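You operate a simulated robot arm through the tools that you are given. There is no shell and no other tool.

The job below is to be done with a simulated two-armed robot. You get a single attempt, and the scene is never put back.

## Task
Clamp the grey knobbed board on the small red cover.
Fine: unscrew the table clamp, slide the board under, screw its blue knob down; stand the black iron block on the cover's other end.
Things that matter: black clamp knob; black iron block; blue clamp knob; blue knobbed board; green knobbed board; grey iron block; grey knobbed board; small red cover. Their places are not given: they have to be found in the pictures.

Only the result counts: the job must be done as asked and must still hold three seconds after the hand-in. Knocking over, shifting, dropping, spilling or breaking anything else fails it. Lids that push on must go on centred and level and be pressed home; caps that screw on are set level and turned clockwise until they are tight.

## Robot
Two 7-joint arms with fingered hands on one trunk that stands fixed in place. Base frame: the origin is at the foot of the trunk, x ahead of it, y to its left, z up; the work surface is at about z = 0.9. Lengths are in m, angles in degrees, forces in N, time in s.
The left shoulder is at [0.042, 0.163, 1.061], the right one opposite. Each reaches about 1.215 m from its shoulder. Payload 4 kg a hand.
Tool frame (each hand has its own): the origin (TCP) lies between the finger pads and is the grasp point; the fingertips stand 0.036 m ahead of it; z points along the fingers, y is the line along which they close. The gripper opens to 0.124 m; its body begins 0.042 m behind the TCP. The gripper is a hand of 4 fingers: y runs from the thumb to the fingers, the wrist lies at [-0.015, -0.099, -0.189] in the tool frame, and closing takes about 1.5 s.
Orientation is that of the tool frame in the base frame, as a unit quaternion [x, y, z, w]. With the fingers straight down and the wrist toward the robot, the tool's x, y and z point along [0, 1, 0], [1, 0, 0] and [0, 0, -1] of the base frame.

## Interface
- The arms move only by the tool arm_command. It takes "left_plan", "right_plan" or both (then of equal length, played together; a hand with none holds still); each is a list of rows, each an object of numbers (a shift or turn left out is 0, a gripper value left out holds the last): "tx", "ty", "tz": the shift along the tool's x, y, z in units of 30 mm (1.0 is 30 mm); "rx", "ry", "rz": the turn, a rotation vector about the tool's x, y, z in units of 6 degrees (1.0 is 6 degrees). In form: [{"tx": .., "ty": .., "tz": .., "rx": .., "ry": .., "rz": ..}, ...]. A call has 1 to 20 rows; each row shifts and turns the commanded pose from where the row before left it, along the tool's axes as they then stand. "left_claw" and "right_claw" are, for a hand that has rows, the opening, from 0 (shut) to 1 (fully open), set as the call begins (left out, the last holds). A call with a number of a shift or a turn outside -1 to 1 is refused whole. A row lasts 0.2 s, in which the tool goes at most 0.05 m and 8.6 degrees; a call with a longer step from one row to the next is refused whole, and so is a gripper value outside its range. A pose out of reach is approached as far as the arm can. The call stops where the force on the tool passes 40 N (or 10 N more than at its start, if that is more) or the arm is blocked; 0.2 s more then pass. The fingers move at their own pace (about 0.045 m/s each) and stop on an object; they squeeze with about 31 N. The grip force told is the motor's: it shows also when the fingers shut on nothing. Time passes only in rows, and 0.2 s behind the last, so rows that do not move let the fingers close. It gives the time, the measured TCP pose, the force on the tool (base axes), the opening and the grip force at its end, in the units of the frame above (readings bear some noise), with the torque about the TCP (base axes, N m) and any sound that the robot's microphone picked up, and new pictures: "views" is both (left out), scene, wrist or none (wrist: the cameras of the hands that moved).
- Cameras (640 x 400 px; columns grow to the right, rows downward): "scene" is now at [0.1475, 0.0335, 1.3195]; the picture's right is [0.36, -0.93, -0.06], its down [-0.26, -0.04, -0.96] and it looks along [0.89, 0.36, -0.26] (base axes); focal length 334 px, centre (320, 200). "left" rides on the left gripper at [-0.075, -0.086, -0.123] in its tool frame; the picture's right is [-0.70, -0.34, 0.63], its down [0.65, -0.68, 0.35] and it looks along [0.31, 0.65, 0.69] (tool axes); focal length 275 px, centre (320, 200). "right" rides on the right gripper at [0.075, -0.086, -0.123] in its tool frame; the picture's right is [-0.70, 0.34, -0.63], its down [-0.65, -0.68, 0.35] and it looks along [-0.32, 0.65, 0.69] (tool axes); focal length 275 px, centre (320, 200).
- lift_body(by): moves the trunk up (or, below 0, down) by that many m; the arms and the scene camera ride with it, the base frame stays. It gives what a move gives, with no picture.
- set_fingers(index, middle, ring, thumb_bend, thumb_turn, hand): sets how far each is bent, from 0 (flat) to 1 (curled in); at 0.3 the hand is open as for a grip, at 0.7 the pads meet at the TCP. One left out holds its place. A second passes; each finger stops where it meets its share of the squeeze, and holds until it gets a number again. A gripper value or a shape takes the hand back. It gives what a move gives, with no picture; readings hold the bend of each and the force on the fingers (four entries, about 0 where the hand has none), thumb and palm. thumb_turn goes from beside the hand (0) to across from the fingers (1), as for a grip.
- hand_shape(shape, hand): the hand has 4 fingers and takes this shape, open, in about a second: jaw (thumb against the fingers, like two jaws); tri (thumb and two fingers); tip (a fingertip pinch); poke (one finger out to press); point (the index stretched); flat (the hand flat); cup (the hand cupped); fist (a fist). The gripper value then closes the fingers along that shape, each until it touches; the sizes above hold for jaw. It gives what a move gives, with no picture.
- turn_head(pan, tilt): turns the head with the scene camera to pan (to the left, within 86 degrees either way) and tilt (down, from -29 to 69), counted from straight ahead of the robot (the tilt from the chest, where the trunk bows). It gives what a move gives, and a new picture of the scene camera.
- probe_pixels(camera, pixels): for up to 12 pixels [column, row] of the newest picture of that camera ("zoom" is the newest enlarged one), the place [x, y, z] in the base frame of the surface seen there, good to about 0.003 m. No time passes.
- enlarge(camera, box): a new picture of the part [left, top, right, bottom] of that camera's present view, enlarged. No time passes.
- sign_off(): hands the job in; it is judged then, once.

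Unless the task says otherwise, let go and move clear before handing in.

The tools are called after "Request:" as a command line: name --argument value ..., lists and objects as JSON in quotes. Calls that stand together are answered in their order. arm_command: Moves the arms, as the interface text tells. Its arguments: {"type":"object","properties":{"left_plan":{"type":"array","items":{"type":"object","properties":{"tx":{"type":"number"},"ty":{"type":"number"},"tz":{"type":"number"},"rx":{"type":"number"},"ry":{"type":"number"},"rz":{"type":"number"}}}},"left_claw":{"type":"number"},"right_plan":{"type":"array","items":{"type":"object","properties":{"tx":{"type":"number"},"ty":{"type":"number"},"tz":{"type":"number"},"rx":{"type":"number"},"ry":{"type":"number"},"rz":{"type":"number"}}}},"right_claw":{"type":"number"},"views":{"type":"string","enum":["both","scene","wrist","none"]}},"required":[]} The other tools are called the same way: lift_body (by) moves the trunk up or down; hand_shape (shape, hand) gives the hand a shape; set_fingers (index, middle, ring, thumb_bend, thumb_turn, hand) moves the fingers one by one; turn_head (pan, tilt) turns the head that bears the scene camera; probe_pixels (camera, pixels) gives the place of the surface under pixels of a picture; enlarge (camera, box) takes an enlarged picture of a part of a camera's view; sign_off () hands the job in.

At the start:

```text
clock: 0.0
left_tool_pos: [0.5562, 0.5806, 1.2514]
left_tool_rot: [0.707, 0.707, 0.0, 0.0]
left_ft_force: [-0.1, 0.1, -0.2]
left_torque: [0.05, 0.04, -0.04]
left_gripper_width: 0.1238
left_grasp_force: 0.2
left_shape: jaw
left_bend: [0.3, 0.3, 0.3, 0.3, 0.98]
left_finger forces: [0.0, 0.1, 0.0, 0.0, 0.1, 0.1]
right_tool_pos: [0.8479, -0.0431, 1.2984]
right_tool_rot: [0.707, 0.707, 0.001, -0.001]
right_ft_force: [-0.9, -0.2, 0.3]
right_torque: [-0.01, 0.02, 0.0]
right_gripper_width: 0.1233
right_grasp_force: 0.0
right_shape: jaw
right_bend: [0.3, 0.3, 0.3, 0.3, 0.98]
right_finger forces: [0.0, 0.0, 0.1, 0.0, 0.0, 0.1]
trunk travel left (down, up): [-0.225, 0.253]
head pan, tilt (commanded): [21.3, 7.0]
```

scene: 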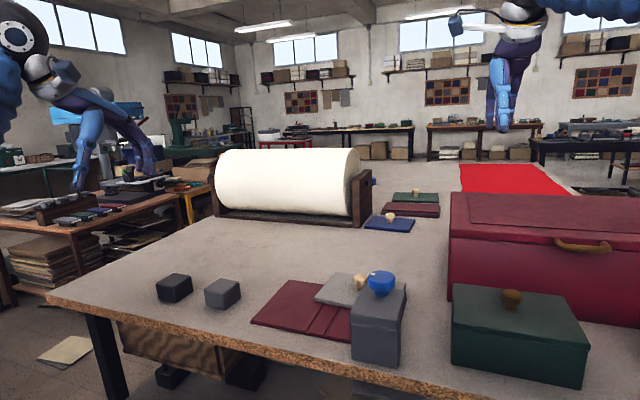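
right: 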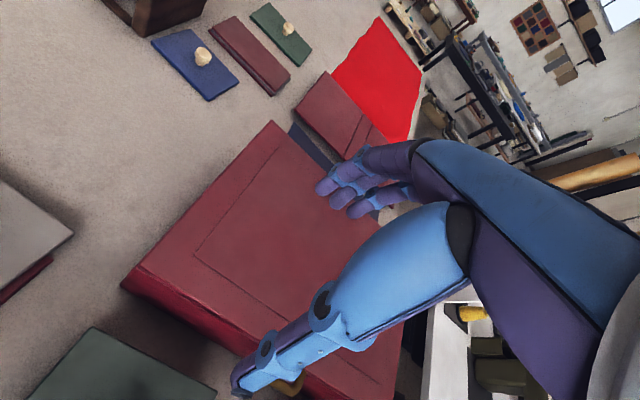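
left: 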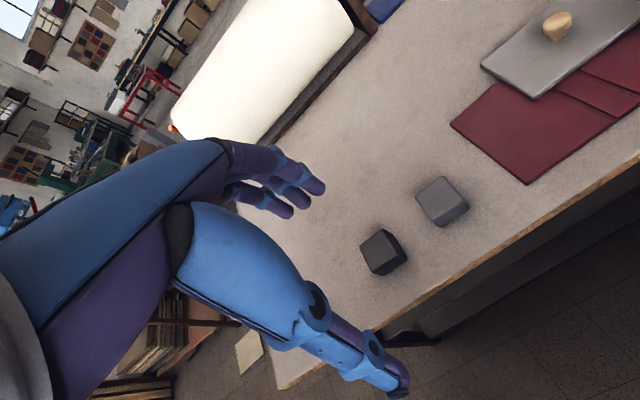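

The scene shows a red cover near (310,310) with the grey board (345,290) on/near it, a grey clamp with blue knob at (380,285), and two iron blocks at (175,287) and (222,293). I'll enlarge that area to understand it, and look down with the head.

Request:
enlarge --camera "scene" --box '[230, 230, 450, 370]'

Request:
probe_pixels --camera "scene" --pixels '[[175, 280], [222, 288], [290, 305], [345, 288], [358, 281], [381, 275], [378, 300], [376, 340], [300, 250], [418, 196], [390, 217], [512, 295]]'

```text
2.86 times, centred on (340, 300) of scene
```

zoom: 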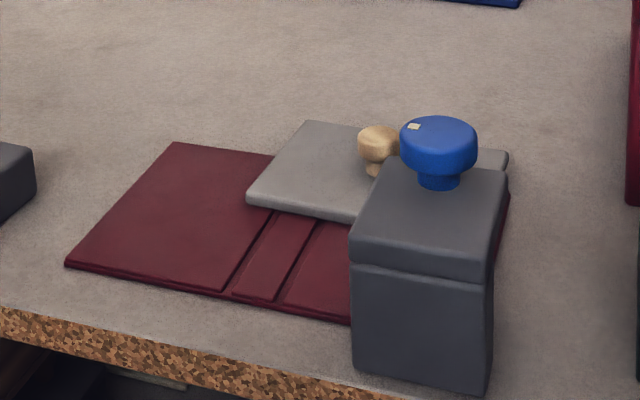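

```text
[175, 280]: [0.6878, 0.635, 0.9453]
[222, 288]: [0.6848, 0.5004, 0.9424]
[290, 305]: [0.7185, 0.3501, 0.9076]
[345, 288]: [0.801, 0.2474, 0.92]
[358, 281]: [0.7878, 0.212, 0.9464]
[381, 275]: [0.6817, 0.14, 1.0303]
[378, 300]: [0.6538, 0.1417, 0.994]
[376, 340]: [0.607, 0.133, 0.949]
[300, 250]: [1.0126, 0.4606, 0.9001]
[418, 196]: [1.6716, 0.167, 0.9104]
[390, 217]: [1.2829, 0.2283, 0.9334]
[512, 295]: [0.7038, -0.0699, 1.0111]
```

The clamp block with the blue knob stands at about (0.65, 0.14), and the grey board already lies on the cover at (0.80, 0.23). I'll tilt and pan the head to see it all from above.

Request:
turn_head --pan 15 --tilt 45

```text
clock: 1.0
left_tool_pos: [0.5566, 0.5812, 1.2511]
left_tool_rot: [0.707, 0.707, 0.0, 0.0]
left_ft_force: [0.2, -0.4, 0.6]
left_torque: [-0.03, -0.01, 0.05]
left_gripper_width: 0.1238
left_grasp_force: 0.0
left_shape: jaw
left_bend: [0.3, 0.3, 0.3, 0.3, 0.98]
left_finger forces: [0.0, 0.0, 0.0, 0.0, 0.0, 0.0]
right_tool_pos: [0.8479, -0.0429, 1.2969]
right_tool_rot: [0.707, 0.707, 0.001, 0.0]
right_ft_force: [-0.5, -0.8, 0.1]
right_torque: [0.0, 0.02, 0.02]
right_gripper_width: 0.1236
right_grasp_force: 0.0
right_shape: jaw
right_bend: [0.3, 0.3, 0.3, 0.3, 0.98]
right_finger forces: [0.0, 0.1, 0.0, 0.1, 0.0, 0.1]
trunk travel left (down, up): [-0.225, 0.253]
head pan, tilt (commanded): [15.0, 45.0]
```

scene: 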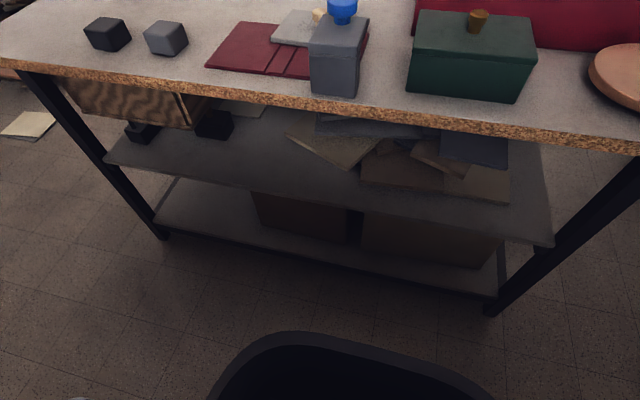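

Tilt 45 looks too low, with the work at the top of the picture. I'll set a milder tilt and look also to the right for the black clamp knob.

Request:
turn_head --pan -35 --tilt 22

Request:
turn_head --pan 12 --tilt 25

Request:
enlarge --camera "scene" --box '[220, 80, 460, 240]'

```text
clock: 2.2
left_tool_pos: [0.5565, 0.5816, 1.2521]
left_tool_rot: [0.707, 0.708, -0.001, -0.001]
left_ft_force: [-0.4, -0.2, -0.7]
left_torque: [-0.02, -0.01, 0.01]
left_gripper_width: 0.1237
left_grasp_force: 0.1
left_shape: jaw
left_bend: [0.3, 0.3, 0.3, 0.3, 0.98]
left_finger forces: [0.1, 0.0, 0.0, 0.0, 0.0, 0.0]
right_tool_pos: [0.8468, -0.0429, 1.2987]
right_tool_rot: [0.707, 0.707, 0.0, 0.001]
right_ft_force: [-0.3, 0.5, 0.8]
right_torque: [-0.02, -0.01, -0.02]
right_gripper_width: 0.1237
right_grasp_force: 0.1
right_shape: jaw
right_bend: [0.3, 0.3, 0.3, 0.3, 0.98]
right_finger forces: [0.0, 0.0, 0.0, 0.1, 0.1, 0.1]
trunk travel left (down, up): [-0.225, 0.253]
head pan, tilt (commanded): [-35.0, 22.0]
```

scene: 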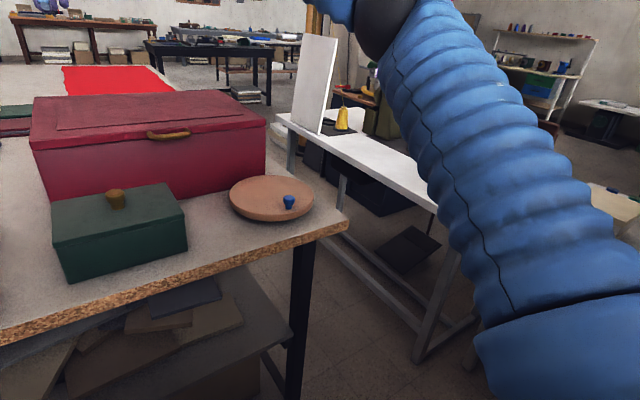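

```text
clock: 3.4
left_tool_pos: [0.5566, 0.5802, 1.2517]
left_tool_rot: [0.706, 0.708, 0.001, 0.0]
left_ft_force: [-0.2, -0.4, -0.3]
left_torque: [-0.02, 0.01, -0.02]
left_gripper_width: 0.1237
left_grasp_force: 0.1
left_shape: jaw
left_bend: [0.3, 0.3, 0.3, 0.3, 0.98]
left_finger forces: [0.0, 0.0, 0.0, 0.1, 0.1, 0.0]
right_tool_pos: [0.8483, -0.0434, 1.2978]
right_tool_rot: [0.707, 0.707, 0.0, 0.0]
right_ft_force: [-0.1, 0.3, -0.6]
right_torque: [0.01, -0.03, 0.03]
right_gripper_width: 0.1235
right_grasp_force: 0.1
right_shape: jaw
right_bend: [0.3, 0.3, 0.3, 0.3, 0.98]
right_finger forces: [0.1, 0.0, 0.0, 0.1, 0.0, 0.1]
trunk travel left (down, up): [-0.225, 0.253]
head pan, tilt (commanded): [12.0, 25.0]
```

scene: 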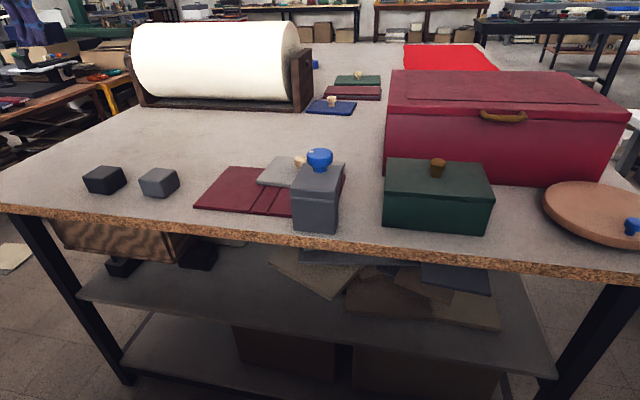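

```text
2.50 times, centred on (340, 160) of scene
```

zoom: 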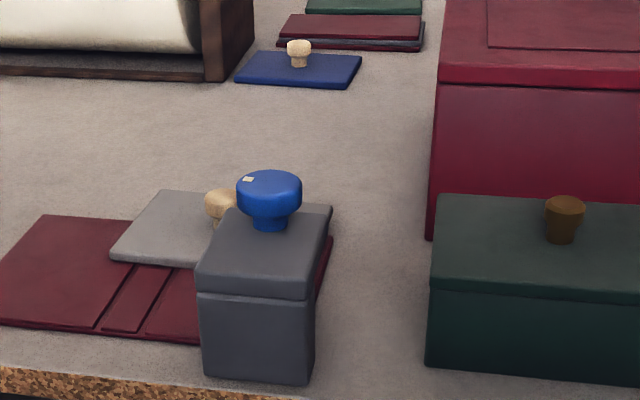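

A clamp with the blue knob is at zoom (268,195), with a second blue knob lying on the wooden plate at the right (632,227). I'll raise the trunk for a steeper view and probe the geometry.

Request:
lift_body --by 0.2

Request:
turn_head --pan 12 --tilt 40

Request:
enlarge --camera "scene" --box '[180, 60, 420, 210]'

```text
clock: 5.5
left_tool_pos: [0.5564, 0.5822, 1.4507]
left_tool_rot: [0.707, 0.707, -0.001, -0.001]
left_ft_force: [0.1, 0.6, 0.3]
left_torque: [0.0, 0.02, -0.02]
left_gripper_width: 0.124
left_grasp_force: 0.0
left_shape: jaw
left_bend: [0.3, 0.3, 0.3, 0.3, 0.98]
left_finger forces: [0.0, 0.0, 0.0, 0.0, 0.1, 0.1]
right_tool_pos: [0.8477, -0.0423, 1.497]
right_tool_rot: [0.707, 0.707, 0.0, -0.001]
right_ft_force: [1.1, 0.1, -0.5]
right_torque: [0.03, 0.01, 0.0]
right_gripper_width: 0.1232
right_grasp_force: 0.1
right_shape: jaw
right_bend: [0.3, 0.3, 0.3, 0.3, 0.98]
right_finger forces: [0.0, 0.0, 0.1, 0.1, 0.0, 0.1]
trunk travel left (down, up): [-0.425, 0.053]
head pan, tilt (commanded): [12.0, 25.0]
```

```text
clock: 6.3
left_tool_pos: [0.5564, 0.58, 1.4511]
left_tool_rot: [0.706, 0.708, 0.0, 0.0]
left_ft_force: [-0.3, -0.6, 0.0]
left_torque: [0.01, 0.01, -0.01]
left_gripper_width: 0.1237
left_grasp_force: 0.1
left_shape: jaw
left_bend: [0.3, 0.3, 0.3, 0.3, 0.98]
left_finger forces: [0.0, 0.0, 0.0, 0.1, 0.0, 0.0]
right_tool_pos: [0.8475, -0.0431, 1.4973]
right_tool_rot: [0.707, 0.707, 0.001, 0.0]
right_ft_force: [-0.5, -0.1, -0.2]
right_torque: [-0.02, 0.04, 0.01]
right_gripper_width: 0.1237
right_grasp_force: 0.1
right_shape: jaw
right_bend: [0.3, 0.3, 0.3, 0.3, 0.98]
right_finger forces: [0.0, 0.0, 0.1, 0.1, 0.0, 0.1]
trunk travel left (down, up): [-0.425, 0.053]
head pan, tilt (commanded): [12.0, 40.0]
```

scene: 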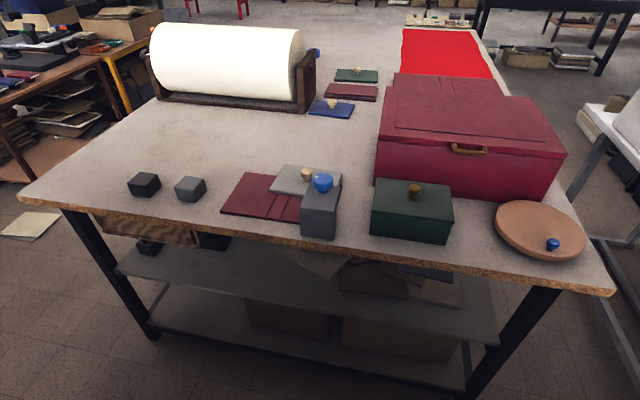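

```text
2.67 times, centred on (300, 135) of scene
```

zoom: 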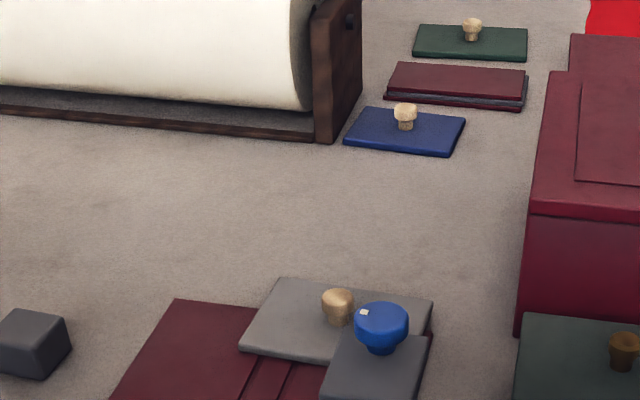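

I want to see what lies behind the red chest (another cover and perhaps the black-knobbed clamp), so I'll take a fresh wrist view of both hands with a null move.

Request:
arm_command --left_plan '[{}]' --right_plan '[{}]' --views "wrist"

Request:
probe_pixels --camera "zoom" --pixels '[[176, 301], [113, 398], [250, 312], [280, 280], [242, 348], [430, 300], [338, 292], [385, 310], [345, 340], [425, 340], [328, 395], [430, 318]]'

```text
clock: 6.7
left_tool_pos: [0.5562, 0.5812, 1.4502]
left_tool_rot: [0.707, 0.707, 0.001, 0.0]
left_ft_force: [-0.4, -0.3, -1.0]
left_torque: [0.01, -0.02, 0.0]
left_gripper_width: 0.1236
left_grasp_force: 0.0
left_shape: jaw
left_bend: [0.3, 0.3, 0.3, 0.3, 0.98]
left_finger forces: [0.1, 0.1, 0.0, 0.0, 0.1, 0.0]
right_tool_pos: [0.8471, -0.0434, 1.4985]
right_tool_rot: [0.707, 0.707, 0.0, 0.001]
right_ft_force: [0.6, 0.2, 0.1]
right_torque: [-0.03, 0.0, 0.03]
right_gripper_width: 0.1237
right_grasp_force: 0.0
right_shape: jaw
right_bend: [0.3, 0.3, 0.3, 0.3, 0.98]
right_finger forces: [0.0, 0.0, 0.0, 0.0, 0.1, 0.0]
trunk travel left (down, up): [-0.425, 0.053]
head pan, tilt (commanded): [12.0, 40.0]
```

right: 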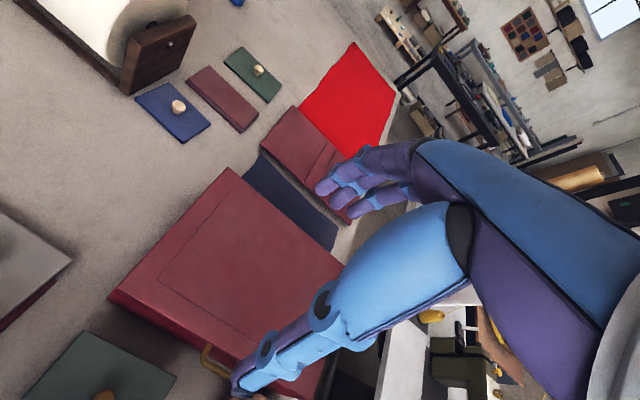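
left: 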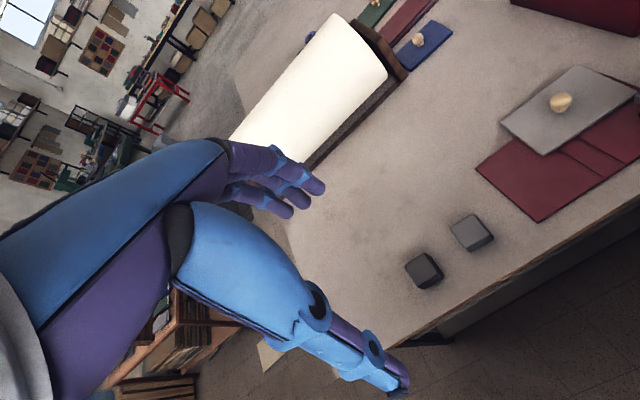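

```text
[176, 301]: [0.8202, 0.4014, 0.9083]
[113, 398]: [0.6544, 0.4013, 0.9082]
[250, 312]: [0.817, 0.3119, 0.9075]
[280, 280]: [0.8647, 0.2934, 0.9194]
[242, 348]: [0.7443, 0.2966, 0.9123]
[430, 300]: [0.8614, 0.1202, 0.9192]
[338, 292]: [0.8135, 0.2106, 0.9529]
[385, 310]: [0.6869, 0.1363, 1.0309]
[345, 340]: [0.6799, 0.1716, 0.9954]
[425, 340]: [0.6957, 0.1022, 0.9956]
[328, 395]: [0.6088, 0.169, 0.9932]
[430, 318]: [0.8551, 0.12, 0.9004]
```

The probes put the cover at x 0.65–0.82, y 0.12–0.40 (top z 0.908), the board at x 0.745–0.865, y 0.12–0.295 (top 0.919), and the clamp at x 0.61–0.695, y 0.10–0.17 (top 0.995). I need a side look at the clamp throat, so I'll turn the left hand to aim its camera toward it.

Request:
arm_command --left_plan '[{"rz": 1}, {"rz": 1}, {"rz": 1}, {"rz": 1}, {"rz": 1}, {"rz": 1}, {"rz": 1}, {"rz": 1}, {"rz": 1}, {"rz": 1}, {"rz": 1}, {"rz": 1}, {"rz": 1}, {"rz": 1}, {"rz": 1}, {"rx": -1}, {"rx": -1}, {"rx": -1}, {"rx": -1}, {"rx": -1}]' --views "both"

Request:
probe_pixels --camera "right" --pixels '[[290, 108], [262, 145], [345, 220], [335, 150], [255, 155], [335, 245], [190, 75], [255, 125], [225, 55], [275, 95], [170, 115], [140, 95]]'

```text
clock: 10.9
left_tool_pos: [0.5559, 0.5814, 1.4511]
left_tool_rot: [0.966, 0.001, 0.0, 0.259]
left_ft_force: [0.5, -0.4, 0.1]
left_torque: [0.01, 0.02, -0.01]
left_gripper_width: 0.1236
left_grasp_force: 0.1
left_shape: jaw
left_bend: [0.3, 0.3, 0.3, 0.3, 0.98]
left_finger forces: [0.1, 0.0, 0.0, 0.0, 0.0, 0.0]
right_tool_pos: [0.8478, -0.0424, 1.4979]
right_tool_rot: [0.708, 0.707, 0.0, 0.0]
right_ft_force: [-0.3, 0.3, -0.7]
right_torque: [0.0, 0.0, 0.0]
right_gripper_width: 0.1237
right_grasp_force: 0.0
right_shape: jaw
right_bend: [0.3, 0.3, 0.3, 0.3, 0.98]
right_finger forces: [0.0, 0.0, 0.0, 0.0, 0.1, 0.0]
trunk travel left (down, up): [-0.425, 0.053]
head pan, tilt (commanded): [12.0, 40.0]
```

scene: 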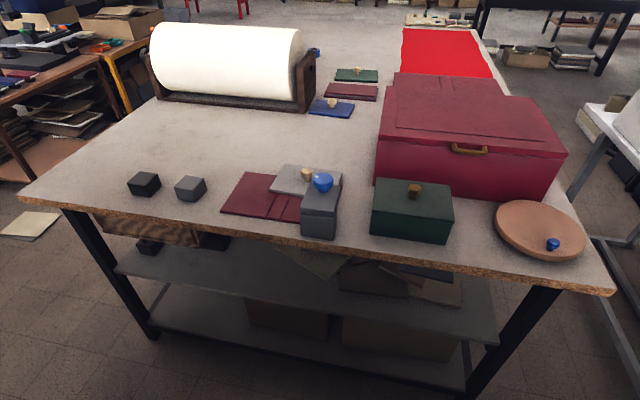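
left: 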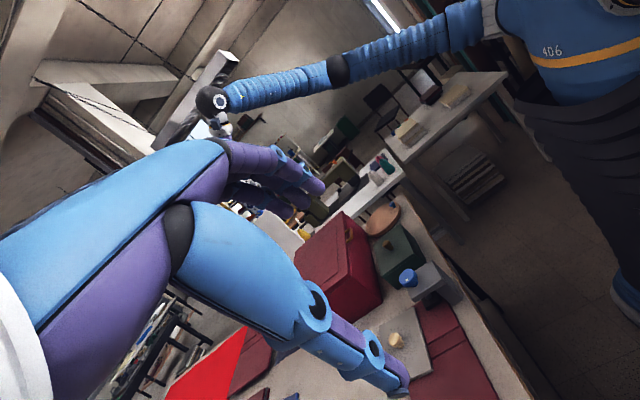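

```text
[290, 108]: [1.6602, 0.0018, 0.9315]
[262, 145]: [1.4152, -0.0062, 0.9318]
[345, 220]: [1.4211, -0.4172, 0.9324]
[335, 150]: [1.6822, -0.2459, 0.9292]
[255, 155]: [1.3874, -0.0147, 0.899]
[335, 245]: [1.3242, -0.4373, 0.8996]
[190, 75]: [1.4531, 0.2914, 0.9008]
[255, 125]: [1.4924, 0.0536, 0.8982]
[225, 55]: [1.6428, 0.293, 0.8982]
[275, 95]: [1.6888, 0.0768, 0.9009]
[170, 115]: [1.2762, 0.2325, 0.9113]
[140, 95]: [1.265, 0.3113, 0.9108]
```

The second cover behind the chest is bigger (about 0.27 × 0.42), so the one with the clamp is the small red cover. I'll bring the left camera down beside the clamp for the throat view.

Request:
arm_command --left_plan '[{"rx": -1}, {"rx": -1}, {"rx": -1}, {"tx": 0.62, "ty": -0.37, "tz": 0.9}, {"tx": 0.62, "ty": -0.37, "tz": 0.9}, {"tx": 0.62, "ty": -0.37, "tz": 0.9}, {"tx": 0.62, "ty": -0.37, "tz": 0.9}, {"tx": 0.62, "ty": -0.37, "tz": 0.9}, {"tx": 0.62, "ty": -0.37, "tz": 0.9}, {"tx": 0.62, "ty": -0.37, "tz": 0.9}, {"tx": 0.62, "ty": -0.37, "tz": 0.9}, {"tx": 0.62, "ty": -0.37, "tz": 0.9}, {"tx": 0.62, "ty": -0.37, "tz": 0.9}, {"tx": 0.62, "ty": -0.37, "tz": 0.9}, {"tx": 0.62, "ty": -0.37, "tz": 0.9}, {"tx": 0.62, "ty": -0.37, "tz": 0.9}, {"tx": 0.62, "ty": -0.37, "tz": 0.9}, {"tx": 0.62, "ty": -0.37, "tz": 0.9}]' --views "both"

```text
clock: 14.7
left_tool_pos: [0.8359, 0.3915, 1.0563]
left_tool_rot: [0.914, 0.002, 0.0, 0.407]
left_ft_force: [-0.6, 0.0, -0.6]
left_torque: [-0.01, 0.01, 0.03]
left_gripper_width: 0.1236
left_grasp_force: 0.0
left_shape: jaw
left_bend: [0.3, 0.3, 0.3, 0.3, 0.98]
left_finger forces: [0.0, 0.0, 0.0, 0.1, 0.0, 0.0]
right_tool_pos: [0.8477, -0.043, 1.4985]
right_tool_rot: [0.707, 0.707, -0.002, -0.001]
right_ft_force: [-0.8, -0.1, -1.4]
right_torque: [-0.02, 0.01, 0.0]
right_gripper_width: 0.1237
right_grasp_force: 0.0
right_shape: jaw
right_bend: [0.3, 0.3, 0.3, 0.3, 0.98]
right_finger forces: [0.1, 0.0, 0.1, 0.0, 0.1, 0.0]
trunk travel left (down, up): [-0.425, 0.053]
head pan, tilt (commanded): [12.0, 40.0]
```

scene: 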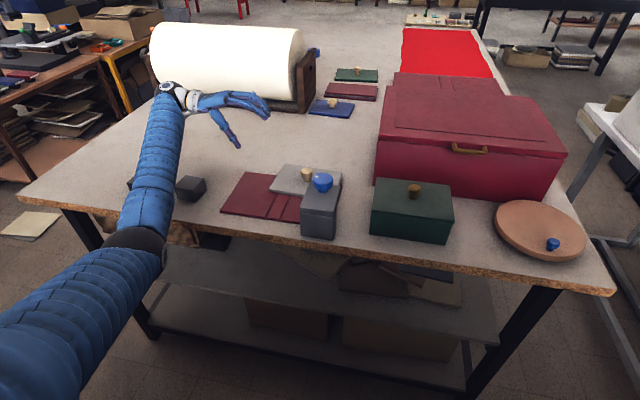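
left: 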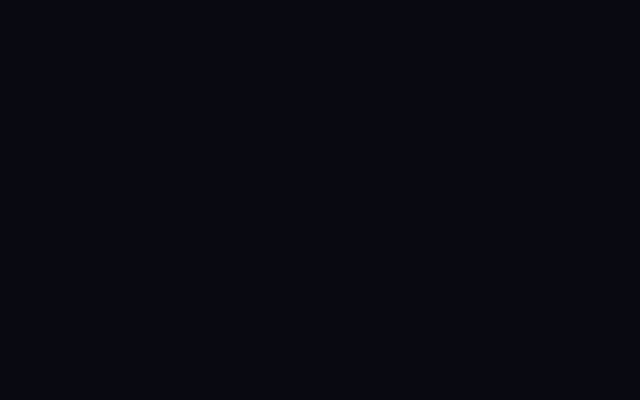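

The left camera is black, so its own forearm likely covers it in this bent pose. I'll ease the tilt back by 24° and look again.

Request:
arm_command --left_plan '[{"rx": 1, "tz": -0.5}, {"rx": 1, "tz": -0.5}, {"rx": 1, "tz": -0.5}, {"rx": 1, "tz": -0.5}]' --views "wrist"

```text
clock: 15.7
left_tool_pos: [0.8353, 0.4294, 1.1027]
left_tool_rot: [0.978, 0.001, 0.0, 0.207]
left_ft_force: [-0.2, -0.5, 0.1]
left_torque: [0.01, 0.01, 0.02]
left_gripper_width: 0.1239
left_grasp_force: 0.1
left_shape: jaw
left_bend: [0.3, 0.3, 0.3, 0.3, 0.98]
left_finger forces: [0.1, 0.1, 0.0, 0.0, 0.0, 0.0]
right_tool_pos: [0.8464, -0.0429, 1.4986]
right_tool_rot: [0.707, 0.707, 0.0, 0.0]
right_ft_force: [0.2, -0.4, -0.2]
right_torque: [-0.05, -0.01, 0.02]
right_gripper_width: 0.1235
right_grasp_force: 0.1
right_shape: jaw
right_bend: [0.3, 0.3, 0.3, 0.3, 0.98]
right_finger forces: [0.0, 0.0, 0.1, 0.0, 0.0, 0.0]
trunk travel left (down, up): [-0.425, 0.053]
head pan, tilt (commanded): [12.0, 40.0]
```

left: 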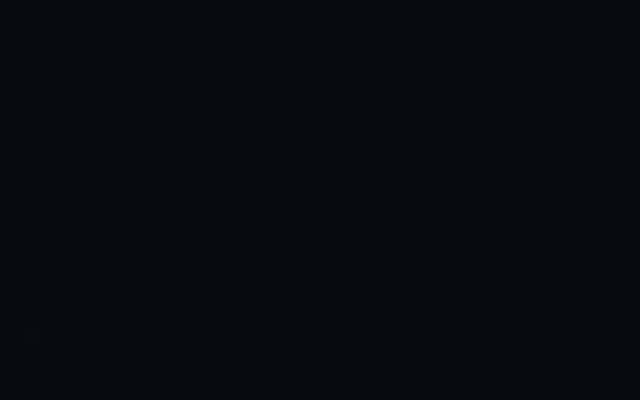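

Still black; the forearm sits on the camera's side when the hand is this far forward. I'll pull the hand back toward the robot 0.15 m and check.

Request:
arm_command --left_plan '[{"tx": -1}, {"tx": -1}, {"tx": -1}, {"tx": -1}, {"tx": -1}]' --views "wrist"

```text
clock: 16.9
left_tool_pos: [0.683, 0.4293, 1.1026]
left_tool_rot: [0.978, -0.001, 0.0, 0.208]
left_ft_force: [-0.2, -0.9, 0.2]
left_torque: [0.04, 0.02, -0.01]
left_gripper_width: 0.1237
left_grasp_force: 0.1
left_shape: jaw
left_bend: [0.3, 0.3, 0.3, 0.3, 0.98]
left_finger forces: [0.1, 0.0, 0.0, 0.1, 0.0, 0.0]
right_tool_pos: [0.8476, -0.043, 1.4996]
right_tool_rot: [0.707, 0.708, 0.0, 0.0]
right_ft_force: [1.3, 0.2, -0.5]
right_torque: [0.0, -0.02, -0.06]
right_gripper_width: 0.1237
right_grasp_force: 0.1
right_shape: jaw
right_bend: [0.3, 0.3, 0.3, 0.3, 0.98]
right_finger forces: [0.0, 0.0, 0.0, 0.1, 0.0, 0.0]
trunk travel left (down, up): [-0.425, 0.053]
head pan, tilt (commanded): [12.0, 40.0]
```

left: 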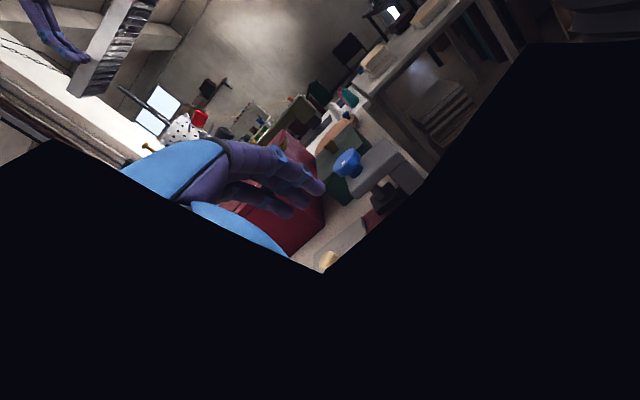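

Now part of the view is clear and the clamp shows at (380,175) from the side. I'll enlarge it.

Request:
enlarge --camera "left" --box '[300, 120, 460, 240]'

```text
3.33 times, centred on (380, 180) of left
```

zoom: 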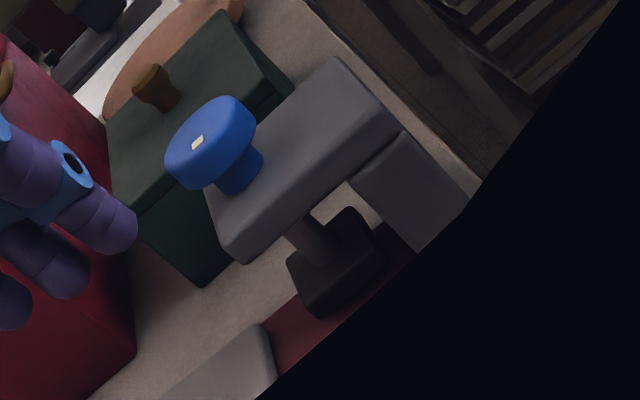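

The clamp is a C: column at the front, arm above, and a screw with a square black pad over the cover. I'll probe the pad, screw and arm heights.

Request:
probe_pixels --camera "zoom" --pixels '[[325, 285], [345, 225], [310, 240], [330, 310], [290, 262], [300, 300], [280, 340], [250, 250], [215, 200], [410, 190], [230, 170], [197, 141]]'

```text
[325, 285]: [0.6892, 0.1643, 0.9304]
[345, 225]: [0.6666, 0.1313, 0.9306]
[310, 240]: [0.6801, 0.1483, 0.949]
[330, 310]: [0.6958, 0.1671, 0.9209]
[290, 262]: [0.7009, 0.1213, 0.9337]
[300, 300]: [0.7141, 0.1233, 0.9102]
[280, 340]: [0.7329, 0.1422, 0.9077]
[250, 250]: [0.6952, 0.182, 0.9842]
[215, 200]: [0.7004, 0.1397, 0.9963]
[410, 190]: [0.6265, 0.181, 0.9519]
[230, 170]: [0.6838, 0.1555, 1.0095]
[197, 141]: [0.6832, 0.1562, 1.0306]
```

The pad's face is about z 0.91–0.93 and its foot sits right on the cover, so the screw must go up at least 15 mm for the 12 mm board. I'll clear the left arm up and out, and bring the right hand above the blue knob at (0.685, 0.137).

Request:
arm_command --left_plan '[{"rx": 1, "tz": -1}, {"rx": 1, "tz": -1}, {"rx": 1, "tz": -1}, {"rx": 1, "tz": -1}, {"ty": -1}, {"ty": -1}, {"ty": -1}, {"ty": -1}, {"rz": -0.94}, {"rz": -0.94}, {"rz": -0.94}, {"rz": -0.94}, {"rz": -0.94}, {"rz": -0.94}, {"rz": -0.94}, {"rz": -0.92}]' --right_plan '[{"tx": 0.375, "ty": -0.339, "tz": 0.69}, {"tx": 0.375, "ty": -0.339, "tz": 0.69}, {"tx": 0.375, "ty": -0.339, "tz": 0.69}, {"tx": 0.375, "ty": -0.339, "tz": 0.69}, {"tx": 0.375, "ty": -0.339, "tz": 0.69}, {"tx": 0.375, "ty": -0.339, "tz": 0.69}, {"tx": 0.375, "ty": -0.339, "tz": 0.69}, {"tx": 0.375, "ty": -0.339, "tz": 0.69}, {"tx": 0.375, "ty": -0.339, "tz": 0.69}, {"tx": 0.375, "ty": -0.339, "tz": 0.69}, {"tx": 0.375, "ty": -0.339, "tz": 0.69}, {"tx": 0.375, "ty": -0.339, "tz": 0.69}, {"tx": 0.375, "ty": -0.339, "tz": 0.69}, {"tx": 0.375, "ty": -0.339, "tz": 0.69}, {"tx": 0.375, "ty": -0.339, "tz": 0.69}, {"tx": 0.375, "ty": -0.339, "tz": 0.69}]' --views "both"

Request:
turn_head --pan 12 --tilt 33

Request:
enlarge --camera "scene" --box '[220, 150, 420, 275]'

```text
clock: 20.3
left_tool_pos: [0.6854, 0.5789, 1.2181]
left_tool_rot: [0.924, 0.384, 0.0, -0.001]
left_ft_force: [0.3, -0.9, -0.1]
left_torque: [-0.03, -0.03, 0.01]
left_gripper_width: 0.1239
left_grasp_force: 0.0
left_shape: jaw
left_bend: [0.3, 0.3, 0.3, 0.3, 0.98]
left_finger forces: [0.0, 0.0, 0.1, 0.0, 0.0, 0.1]
right_tool_pos: [0.6838, 0.1356, 1.1674]
right_tool_rot: [0.707, 0.707, 0.001, 0.0]
right_ft_force: [0.6, 0.3, -0.2]
right_torque: [0.01, 0.04, -0.01]
right_gripper_width: 0.124
right_grasp_force: 0.1
right_shape: jaw
right_bend: [0.3, 0.3, 0.3, 0.3, 0.98]
right_finger forces: [0.1, 0.1, 0.0, 0.0, 0.1, 0.0]
trunk travel left (down, up): [-0.425, 0.053]
head pan, tilt (commanded): [12.0, 40.0]
```

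scene: 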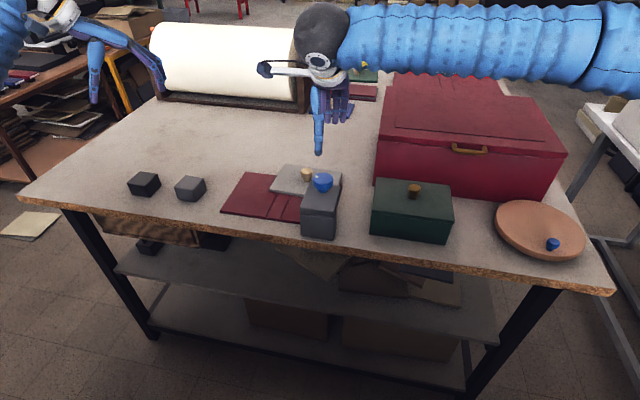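
right: 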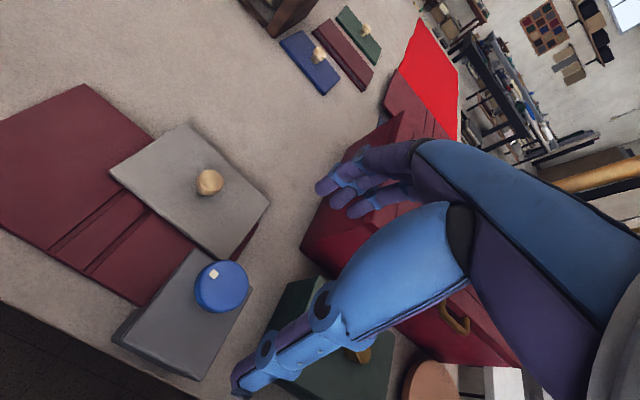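
left: 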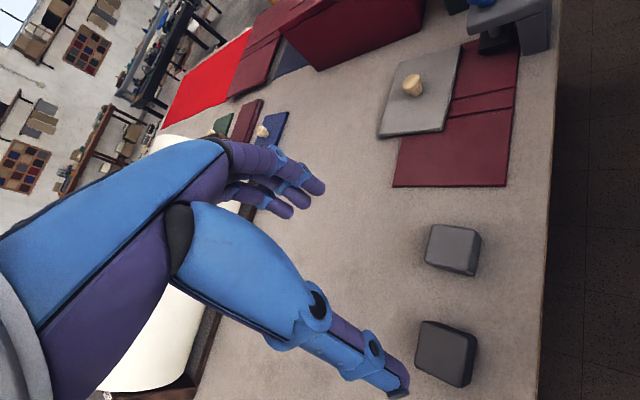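

```text
clock: 21.0
left_tool_pos: [0.6856, 0.5797, 1.2177]
left_tool_rot: [0.924, 0.382, 0.0, 0.0]
left_ft_force: [-0.2, -0.2, 0.7]
left_torque: [0.0, -0.01, -0.03]
left_gripper_width: 0.1238
left_grasp_force: 0.0
left_shape: jaw
left_bend: [0.3, 0.3, 0.3, 0.3, 0.98]
left_finger forces: [0.0, 0.0, 0.1, 0.0, 0.0, 0.0]
right_tool_pos: [0.6829, 0.1356, 1.1672]
right_tool_rot: [0.707, 0.707, 0.0, 0.0]
right_ft_force: [-0.1, -0.3, 0.4]
right_torque: [0.01, -0.02, -0.03]
right_gripper_width: 0.1236
right_grasp_force: 0.0
right_shape: jaw
right_bend: [0.3, 0.3, 0.3, 0.3, 0.98]
right_finger forces: [0.0, 0.0, 0.0, 0.0, 0.0, 0.1]
trunk travel left (down, up): [-0.425, 0.053]
head pan, tilt (commanded): [12.0, 33.0]
```

scene: 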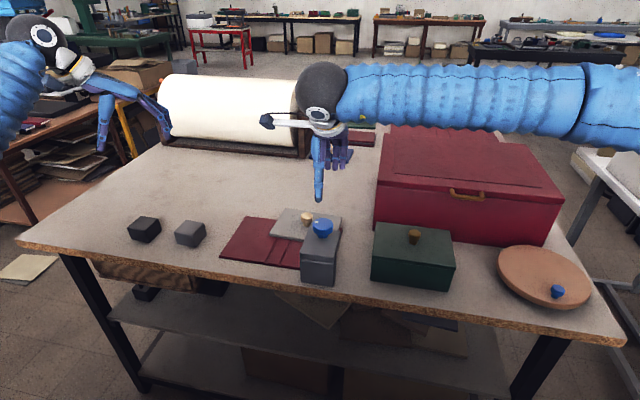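

```text
3.20 times, centred on (320, 212) of scene
```

zoom: 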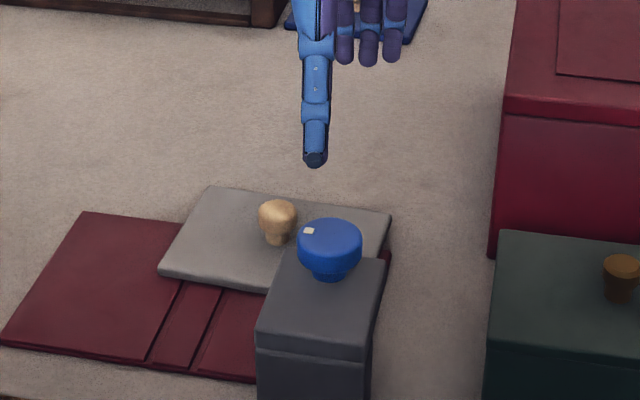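

The right wrist view shows the blue knob at (222,287) with its mark at (213,275), the board and the cover clearly. I'll probe exact geometry there, and the blocks in the left view.

Request:
probe_pixels --camera "right" --pixels '[[197, 278], [246, 287], [222, 264], [216, 304], [213, 275], [110, 171], [185, 125], [268, 203], [222, 257], [209, 180], [258, 225], [139, 304]]'

Request:
probe_pixels --camera "left" --pixels '[[421, 325], [474, 337], [417, 373], [462, 383], [430, 226], [480, 232], [427, 263], [474, 272], [519, 48], [505, 186], [395, 186], [417, 135]]'

Request:
enlarge --camera "right" --box '[80, 110, 300, 390]'

Request:
enlarge --camera "left" --box '[360, 0, 560, 400]'

```text
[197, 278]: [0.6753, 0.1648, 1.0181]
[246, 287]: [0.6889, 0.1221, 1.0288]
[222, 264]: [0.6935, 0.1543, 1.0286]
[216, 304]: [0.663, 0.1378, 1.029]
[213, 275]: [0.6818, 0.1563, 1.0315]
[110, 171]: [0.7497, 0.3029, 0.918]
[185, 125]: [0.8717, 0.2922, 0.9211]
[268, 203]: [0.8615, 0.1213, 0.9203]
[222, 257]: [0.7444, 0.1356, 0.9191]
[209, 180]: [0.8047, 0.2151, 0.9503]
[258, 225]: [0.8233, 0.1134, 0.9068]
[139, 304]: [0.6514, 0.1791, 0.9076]
```

```text
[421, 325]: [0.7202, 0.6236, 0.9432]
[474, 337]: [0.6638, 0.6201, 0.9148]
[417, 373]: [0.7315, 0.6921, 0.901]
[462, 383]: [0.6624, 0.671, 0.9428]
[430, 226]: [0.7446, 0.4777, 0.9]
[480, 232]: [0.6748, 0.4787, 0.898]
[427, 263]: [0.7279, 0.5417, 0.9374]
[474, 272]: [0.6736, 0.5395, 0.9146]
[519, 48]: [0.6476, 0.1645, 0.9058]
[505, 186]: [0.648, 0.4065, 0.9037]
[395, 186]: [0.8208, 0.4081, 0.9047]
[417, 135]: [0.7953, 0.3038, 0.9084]
```

```text
1.43 times, centred on (190, 250) of right
```

zoom: 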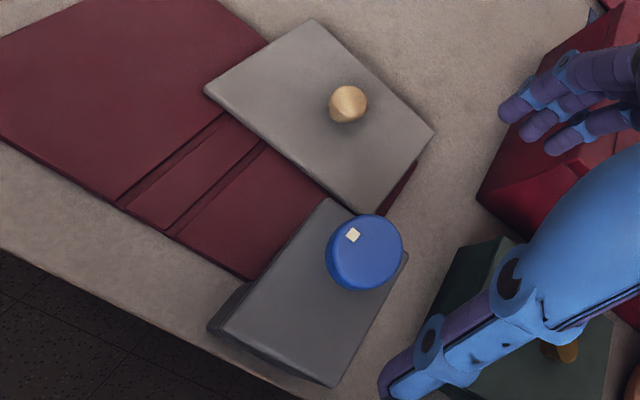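

```text
1.00 times, centred on (460, 200) of left (not enlarged: the box is as wide or as high as the picture)
```

zoom: 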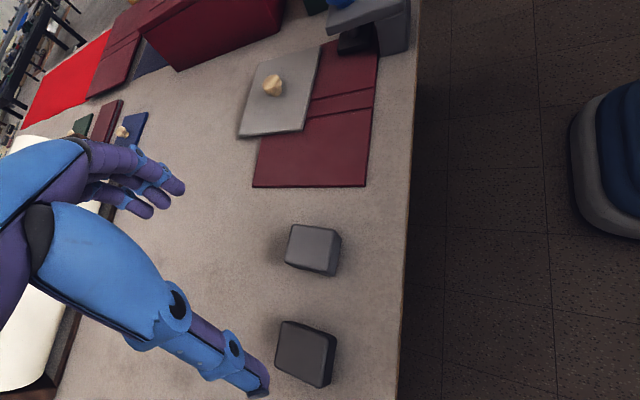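

The knob's rim points suggest a centre near (0.68, 0.141) with radius about 0.023. I'll enlarge once more for a precise fit of the knob.

Request:
enlarge --camera "right" --box '[182, 248, 262, 322]'

```text
5.41 times, centred on (222, 285) of right
```

zoom: 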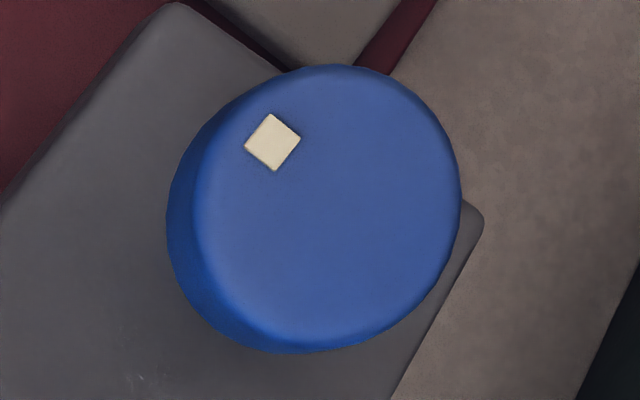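

Request:
probe_pixels --camera "zoom" --pixels '[[330, 75], [450, 160], [430, 290], [320, 340], [215, 240], [225, 150], [395, 95], [455, 220], [260, 320], [272, 142], [330, 205], [180, 220]]'

```text
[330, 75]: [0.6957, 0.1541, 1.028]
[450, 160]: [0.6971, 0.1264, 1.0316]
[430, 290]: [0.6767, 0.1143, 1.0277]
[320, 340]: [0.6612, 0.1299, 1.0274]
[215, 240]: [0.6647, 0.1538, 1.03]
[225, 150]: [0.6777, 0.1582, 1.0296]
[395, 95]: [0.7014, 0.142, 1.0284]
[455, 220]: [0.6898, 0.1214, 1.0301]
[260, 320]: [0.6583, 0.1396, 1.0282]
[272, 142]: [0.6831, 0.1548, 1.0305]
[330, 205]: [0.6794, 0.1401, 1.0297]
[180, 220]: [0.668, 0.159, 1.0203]
```

The rim fit gives the knob centre at about (0.680, 0.139), radius 0.023, top 1.030; the mark is toward +y. I'll centre the right hand over it and pre-turn it clockwise 36° so that there's a long counter-clockwise stroke.

Request:
arm_command --right_plan '[{"tx": 0.113, "ty": -0.1}, {"rz": 1}, {"rz": 1}, {"rz": 1}, {"rz": 1}, {"rz": 1}, {"rz": 1}, {}]' --views "both"

```text
clock: 22.8
left_tool_pos: [0.6862, 0.5804, 1.2186]
left_tool_rot: [0.924, 0.383, 0.0, 0.0]
left_ft_force: [0.2, 0.5, 0.3]
left_torque: [0.0, -0.02, 0.02]
left_gripper_width: 0.1237
left_grasp_force: 0.1
left_shape: jaw
left_bend: [0.3, 0.3, 0.3, 0.3, 0.98]
left_finger forces: [0.0, 0.0, 0.0, 0.0, 0.1, 0.0]
right_tool_pos: [0.6817, 0.1392, 1.1669]
right_tool_rot: [0.891, 0.454, 0.0, 0.0]
right_ft_force: [-0.1, 0.7, -0.9]
right_torque: [-0.01, 0.0, 0.03]
right_gripper_width: 0.1237
right_grasp_force: 0.1
right_shape: jaw
right_bend: [0.3, 0.3, 0.3, 0.3, 0.98]
right_finger forces: [0.0, 0.0, 0.1, 0.0, 0.1, 0.0]
trunk travel left (down, up): [-0.425, 0.053]
head pan, tilt (commanded): [12.0, 33.0]
```

scene: 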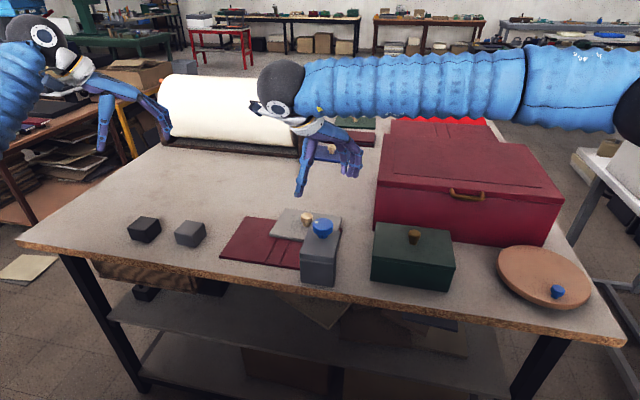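
right: 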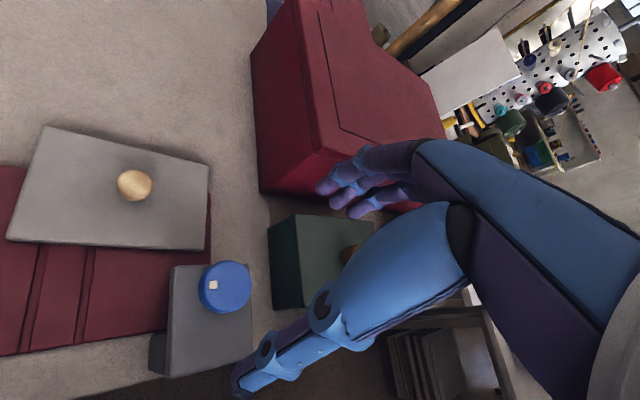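

The hand is level and centred at (0.682, 0.139, 1.167). I'll lower it to about z 1.039, which leaves the fingertips just above the clamp arm.

Request:
arm_command --right_plan '[{"tz": 0.9}, {"tz": 0.9}, {"tz": 0.9}, {"tz": 0.9}, {"tz": 0.65, "tx": -0.03, "ty": -0.04}, {}]' --views "both"

Request:
enlarge --camera "scene" --box '[220, 150, 420, 275]'

```text
clock: 24.2
left_tool_pos: [0.6845, 0.58, 1.2176]
left_tool_rot: [0.924, 0.384, 0.0, 0.0]
left_ft_force: [0.1, 0.2, 0.4]
left_torque: [0.0, 0.01, 0.05]
left_gripper_width: 0.1236
left_grasp_force: 0.1
left_shape: jaw
left_bend: [0.3, 0.3, 0.3, 0.3, 0.98]
left_finger forces: [0.1, 0.0, 0.1, 0.0, 0.1, 0.0]
right_tool_pos: [0.6795, 0.1396, 1.0382]
right_tool_rot: [0.891, 0.454, 0.0, 0.0]
right_ft_force: [0.2, -0.1, 1.4]
right_torque: [0.0, 0.02, -0.02]
right_gripper_width: 0.1239
right_grasp_force: 0.1
right_shape: jaw
right_bend: [0.3, 0.3, 0.3, 0.3, 0.98]
right_finger forces: [0.0, 0.0, 0.0, 0.1, 0.0, 0.0]
trunk travel left (down, up): [-0.425, 0.053]
head pan, tilt (commanded): [12.0, 33.0]
```

scene: 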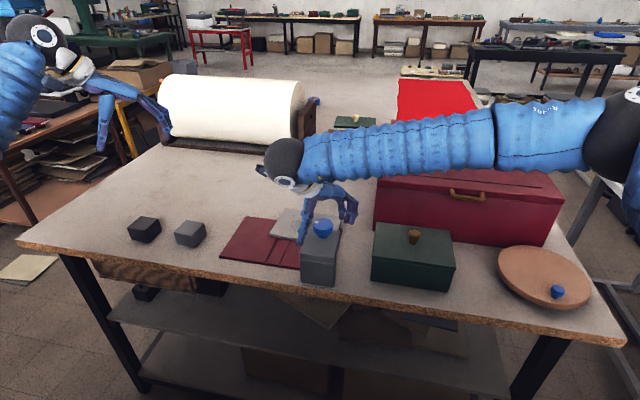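
right: 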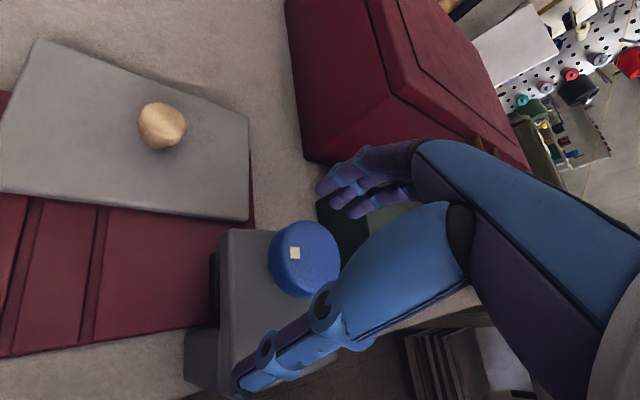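

```text
3.20 times, centred on (320, 212) of scene
```

zoom: 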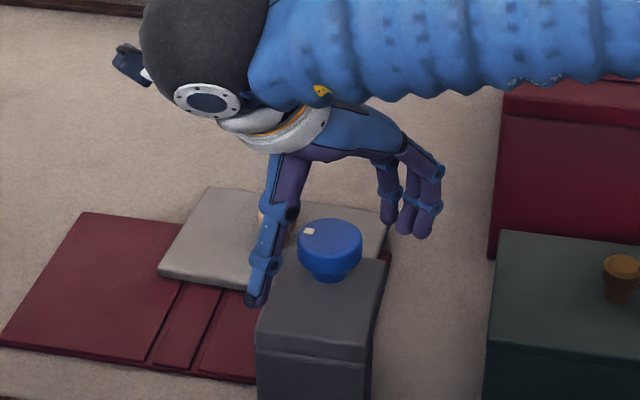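

The thumb tip is at zoom (255,300), beside the arm's left edge; I'll check its height against the arm top (0.9955) before closing.

Request:
probe_pixels --camera "zoom" --pixels '[[255, 300], [256, 290], [262, 265], [418, 235], [388, 218], [320, 300], [310, 330], [330, 262], [330, 230]]'

```text
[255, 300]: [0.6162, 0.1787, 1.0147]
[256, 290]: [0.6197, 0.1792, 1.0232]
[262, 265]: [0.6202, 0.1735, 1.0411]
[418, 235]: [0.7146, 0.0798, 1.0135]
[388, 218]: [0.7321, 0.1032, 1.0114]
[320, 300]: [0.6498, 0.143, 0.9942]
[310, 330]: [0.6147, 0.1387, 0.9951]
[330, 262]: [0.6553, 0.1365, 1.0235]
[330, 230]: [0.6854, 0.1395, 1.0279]
```

The tips are near z 1.01, well above the arm top. I'll lower another 3 mm and close on the knob.

Request:
arm_command --right_plan '[{"tz": 0.1}, {}]' --views "none"

Request:
arm_command --right_plan '[{}, {}, {}, {}, {}, {}, {}, {}]' --right_claw 0.1 --views "both"

Request:
enlarge --camera "scene" --box '[220, 150, 420, 275]'

```text
clock: 24.8
left_tool_pos: [0.6857, 0.58, 1.218]
left_tool_rot: [0.924, 0.383, 0.0, 0.001]
left_ft_force: [0.2, 1.0, -0.3]
left_torque: [-0.02, -0.01, -0.04]
left_gripper_width: 0.1235
left_grasp_force: 0.0
left_shape: jaw
left_bend: [0.3, 0.3, 0.3, 0.3, 0.98]
left_finger forces: [0.0, 0.1, 0.0, 0.1, 0.0, 0.0]
right_tool_pos: [0.6789, 0.14, 1.0361]
right_tool_rot: [0.891, 0.454, 0.0, 0.0]
right_ft_force: [0.1, 0.5, 0.4]
right_torque: [0.02, -0.01, -0.01]
right_gripper_width: 0.1236
right_grasp_force: 0.1
right_shape: jaw
right_bend: [0.3, 0.3, 0.3, 0.3, 0.98]
right_finger forces: [0.0, 0.0, 0.1, 0.0, 0.0, 0.0]
trunk travel left (down, up): [-0.425, 0.053]
head pan, tilt (commanded): [12.0, 33.0]
```

```text
clock: 26.6
left_tool_pos: [0.6834, 0.5807, 1.2178]
left_tool_rot: [0.924, 0.383, 0.0, 0.0]
left_ft_force: [0.5, 0.2, -0.6]
left_torque: [-0.03, -0.01, 0.0]
left_gripper_width: 0.1237
left_grasp_force: 0.1
left_shape: jaw
left_bend: [0.3, 0.3, 0.3, 0.3, 0.98]
left_finger forces: [0.0, 0.1, 0.0, 0.1, 0.1, 0.0]
right_tool_pos: [0.678, 0.1394, 1.0354]
right_tool_rot: [0.891, 0.455, -0.001, -0.001]
right_ft_force: [-9.4, 4.9, -7.2]
right_torque: [0.11, 0.16, 0.02]
right_gripper_width: 0.0587
right_grasp_force: 30.7
right_shape: jaw
right_bend: [0.53, 0.6, 0.6, 0.53, 1.0]
right_finger forces: [15.1, 7.9, 0.0, 0.0, 31.8, 0.0]
trunk travel left (down, up): [-0.425, 0.053]
head pan, tilt (commanded): [12.0, 33.0]
```

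scene: 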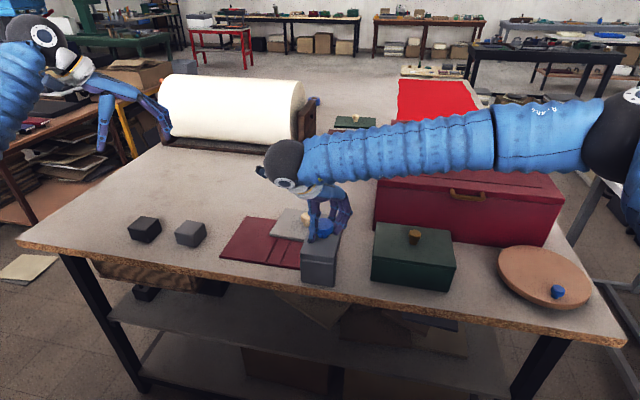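
right: 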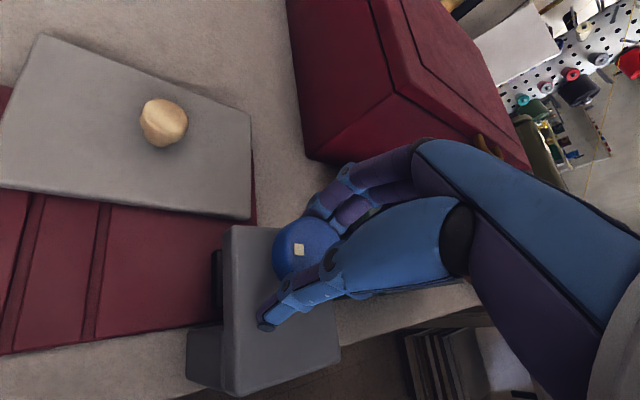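

```text
3.20 times, centred on (320, 212) of scene
```

zoom: 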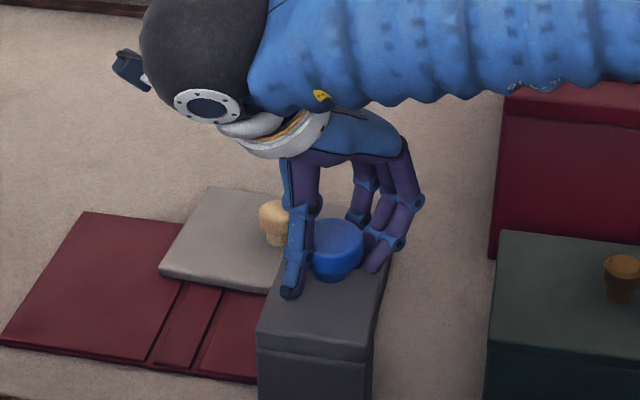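

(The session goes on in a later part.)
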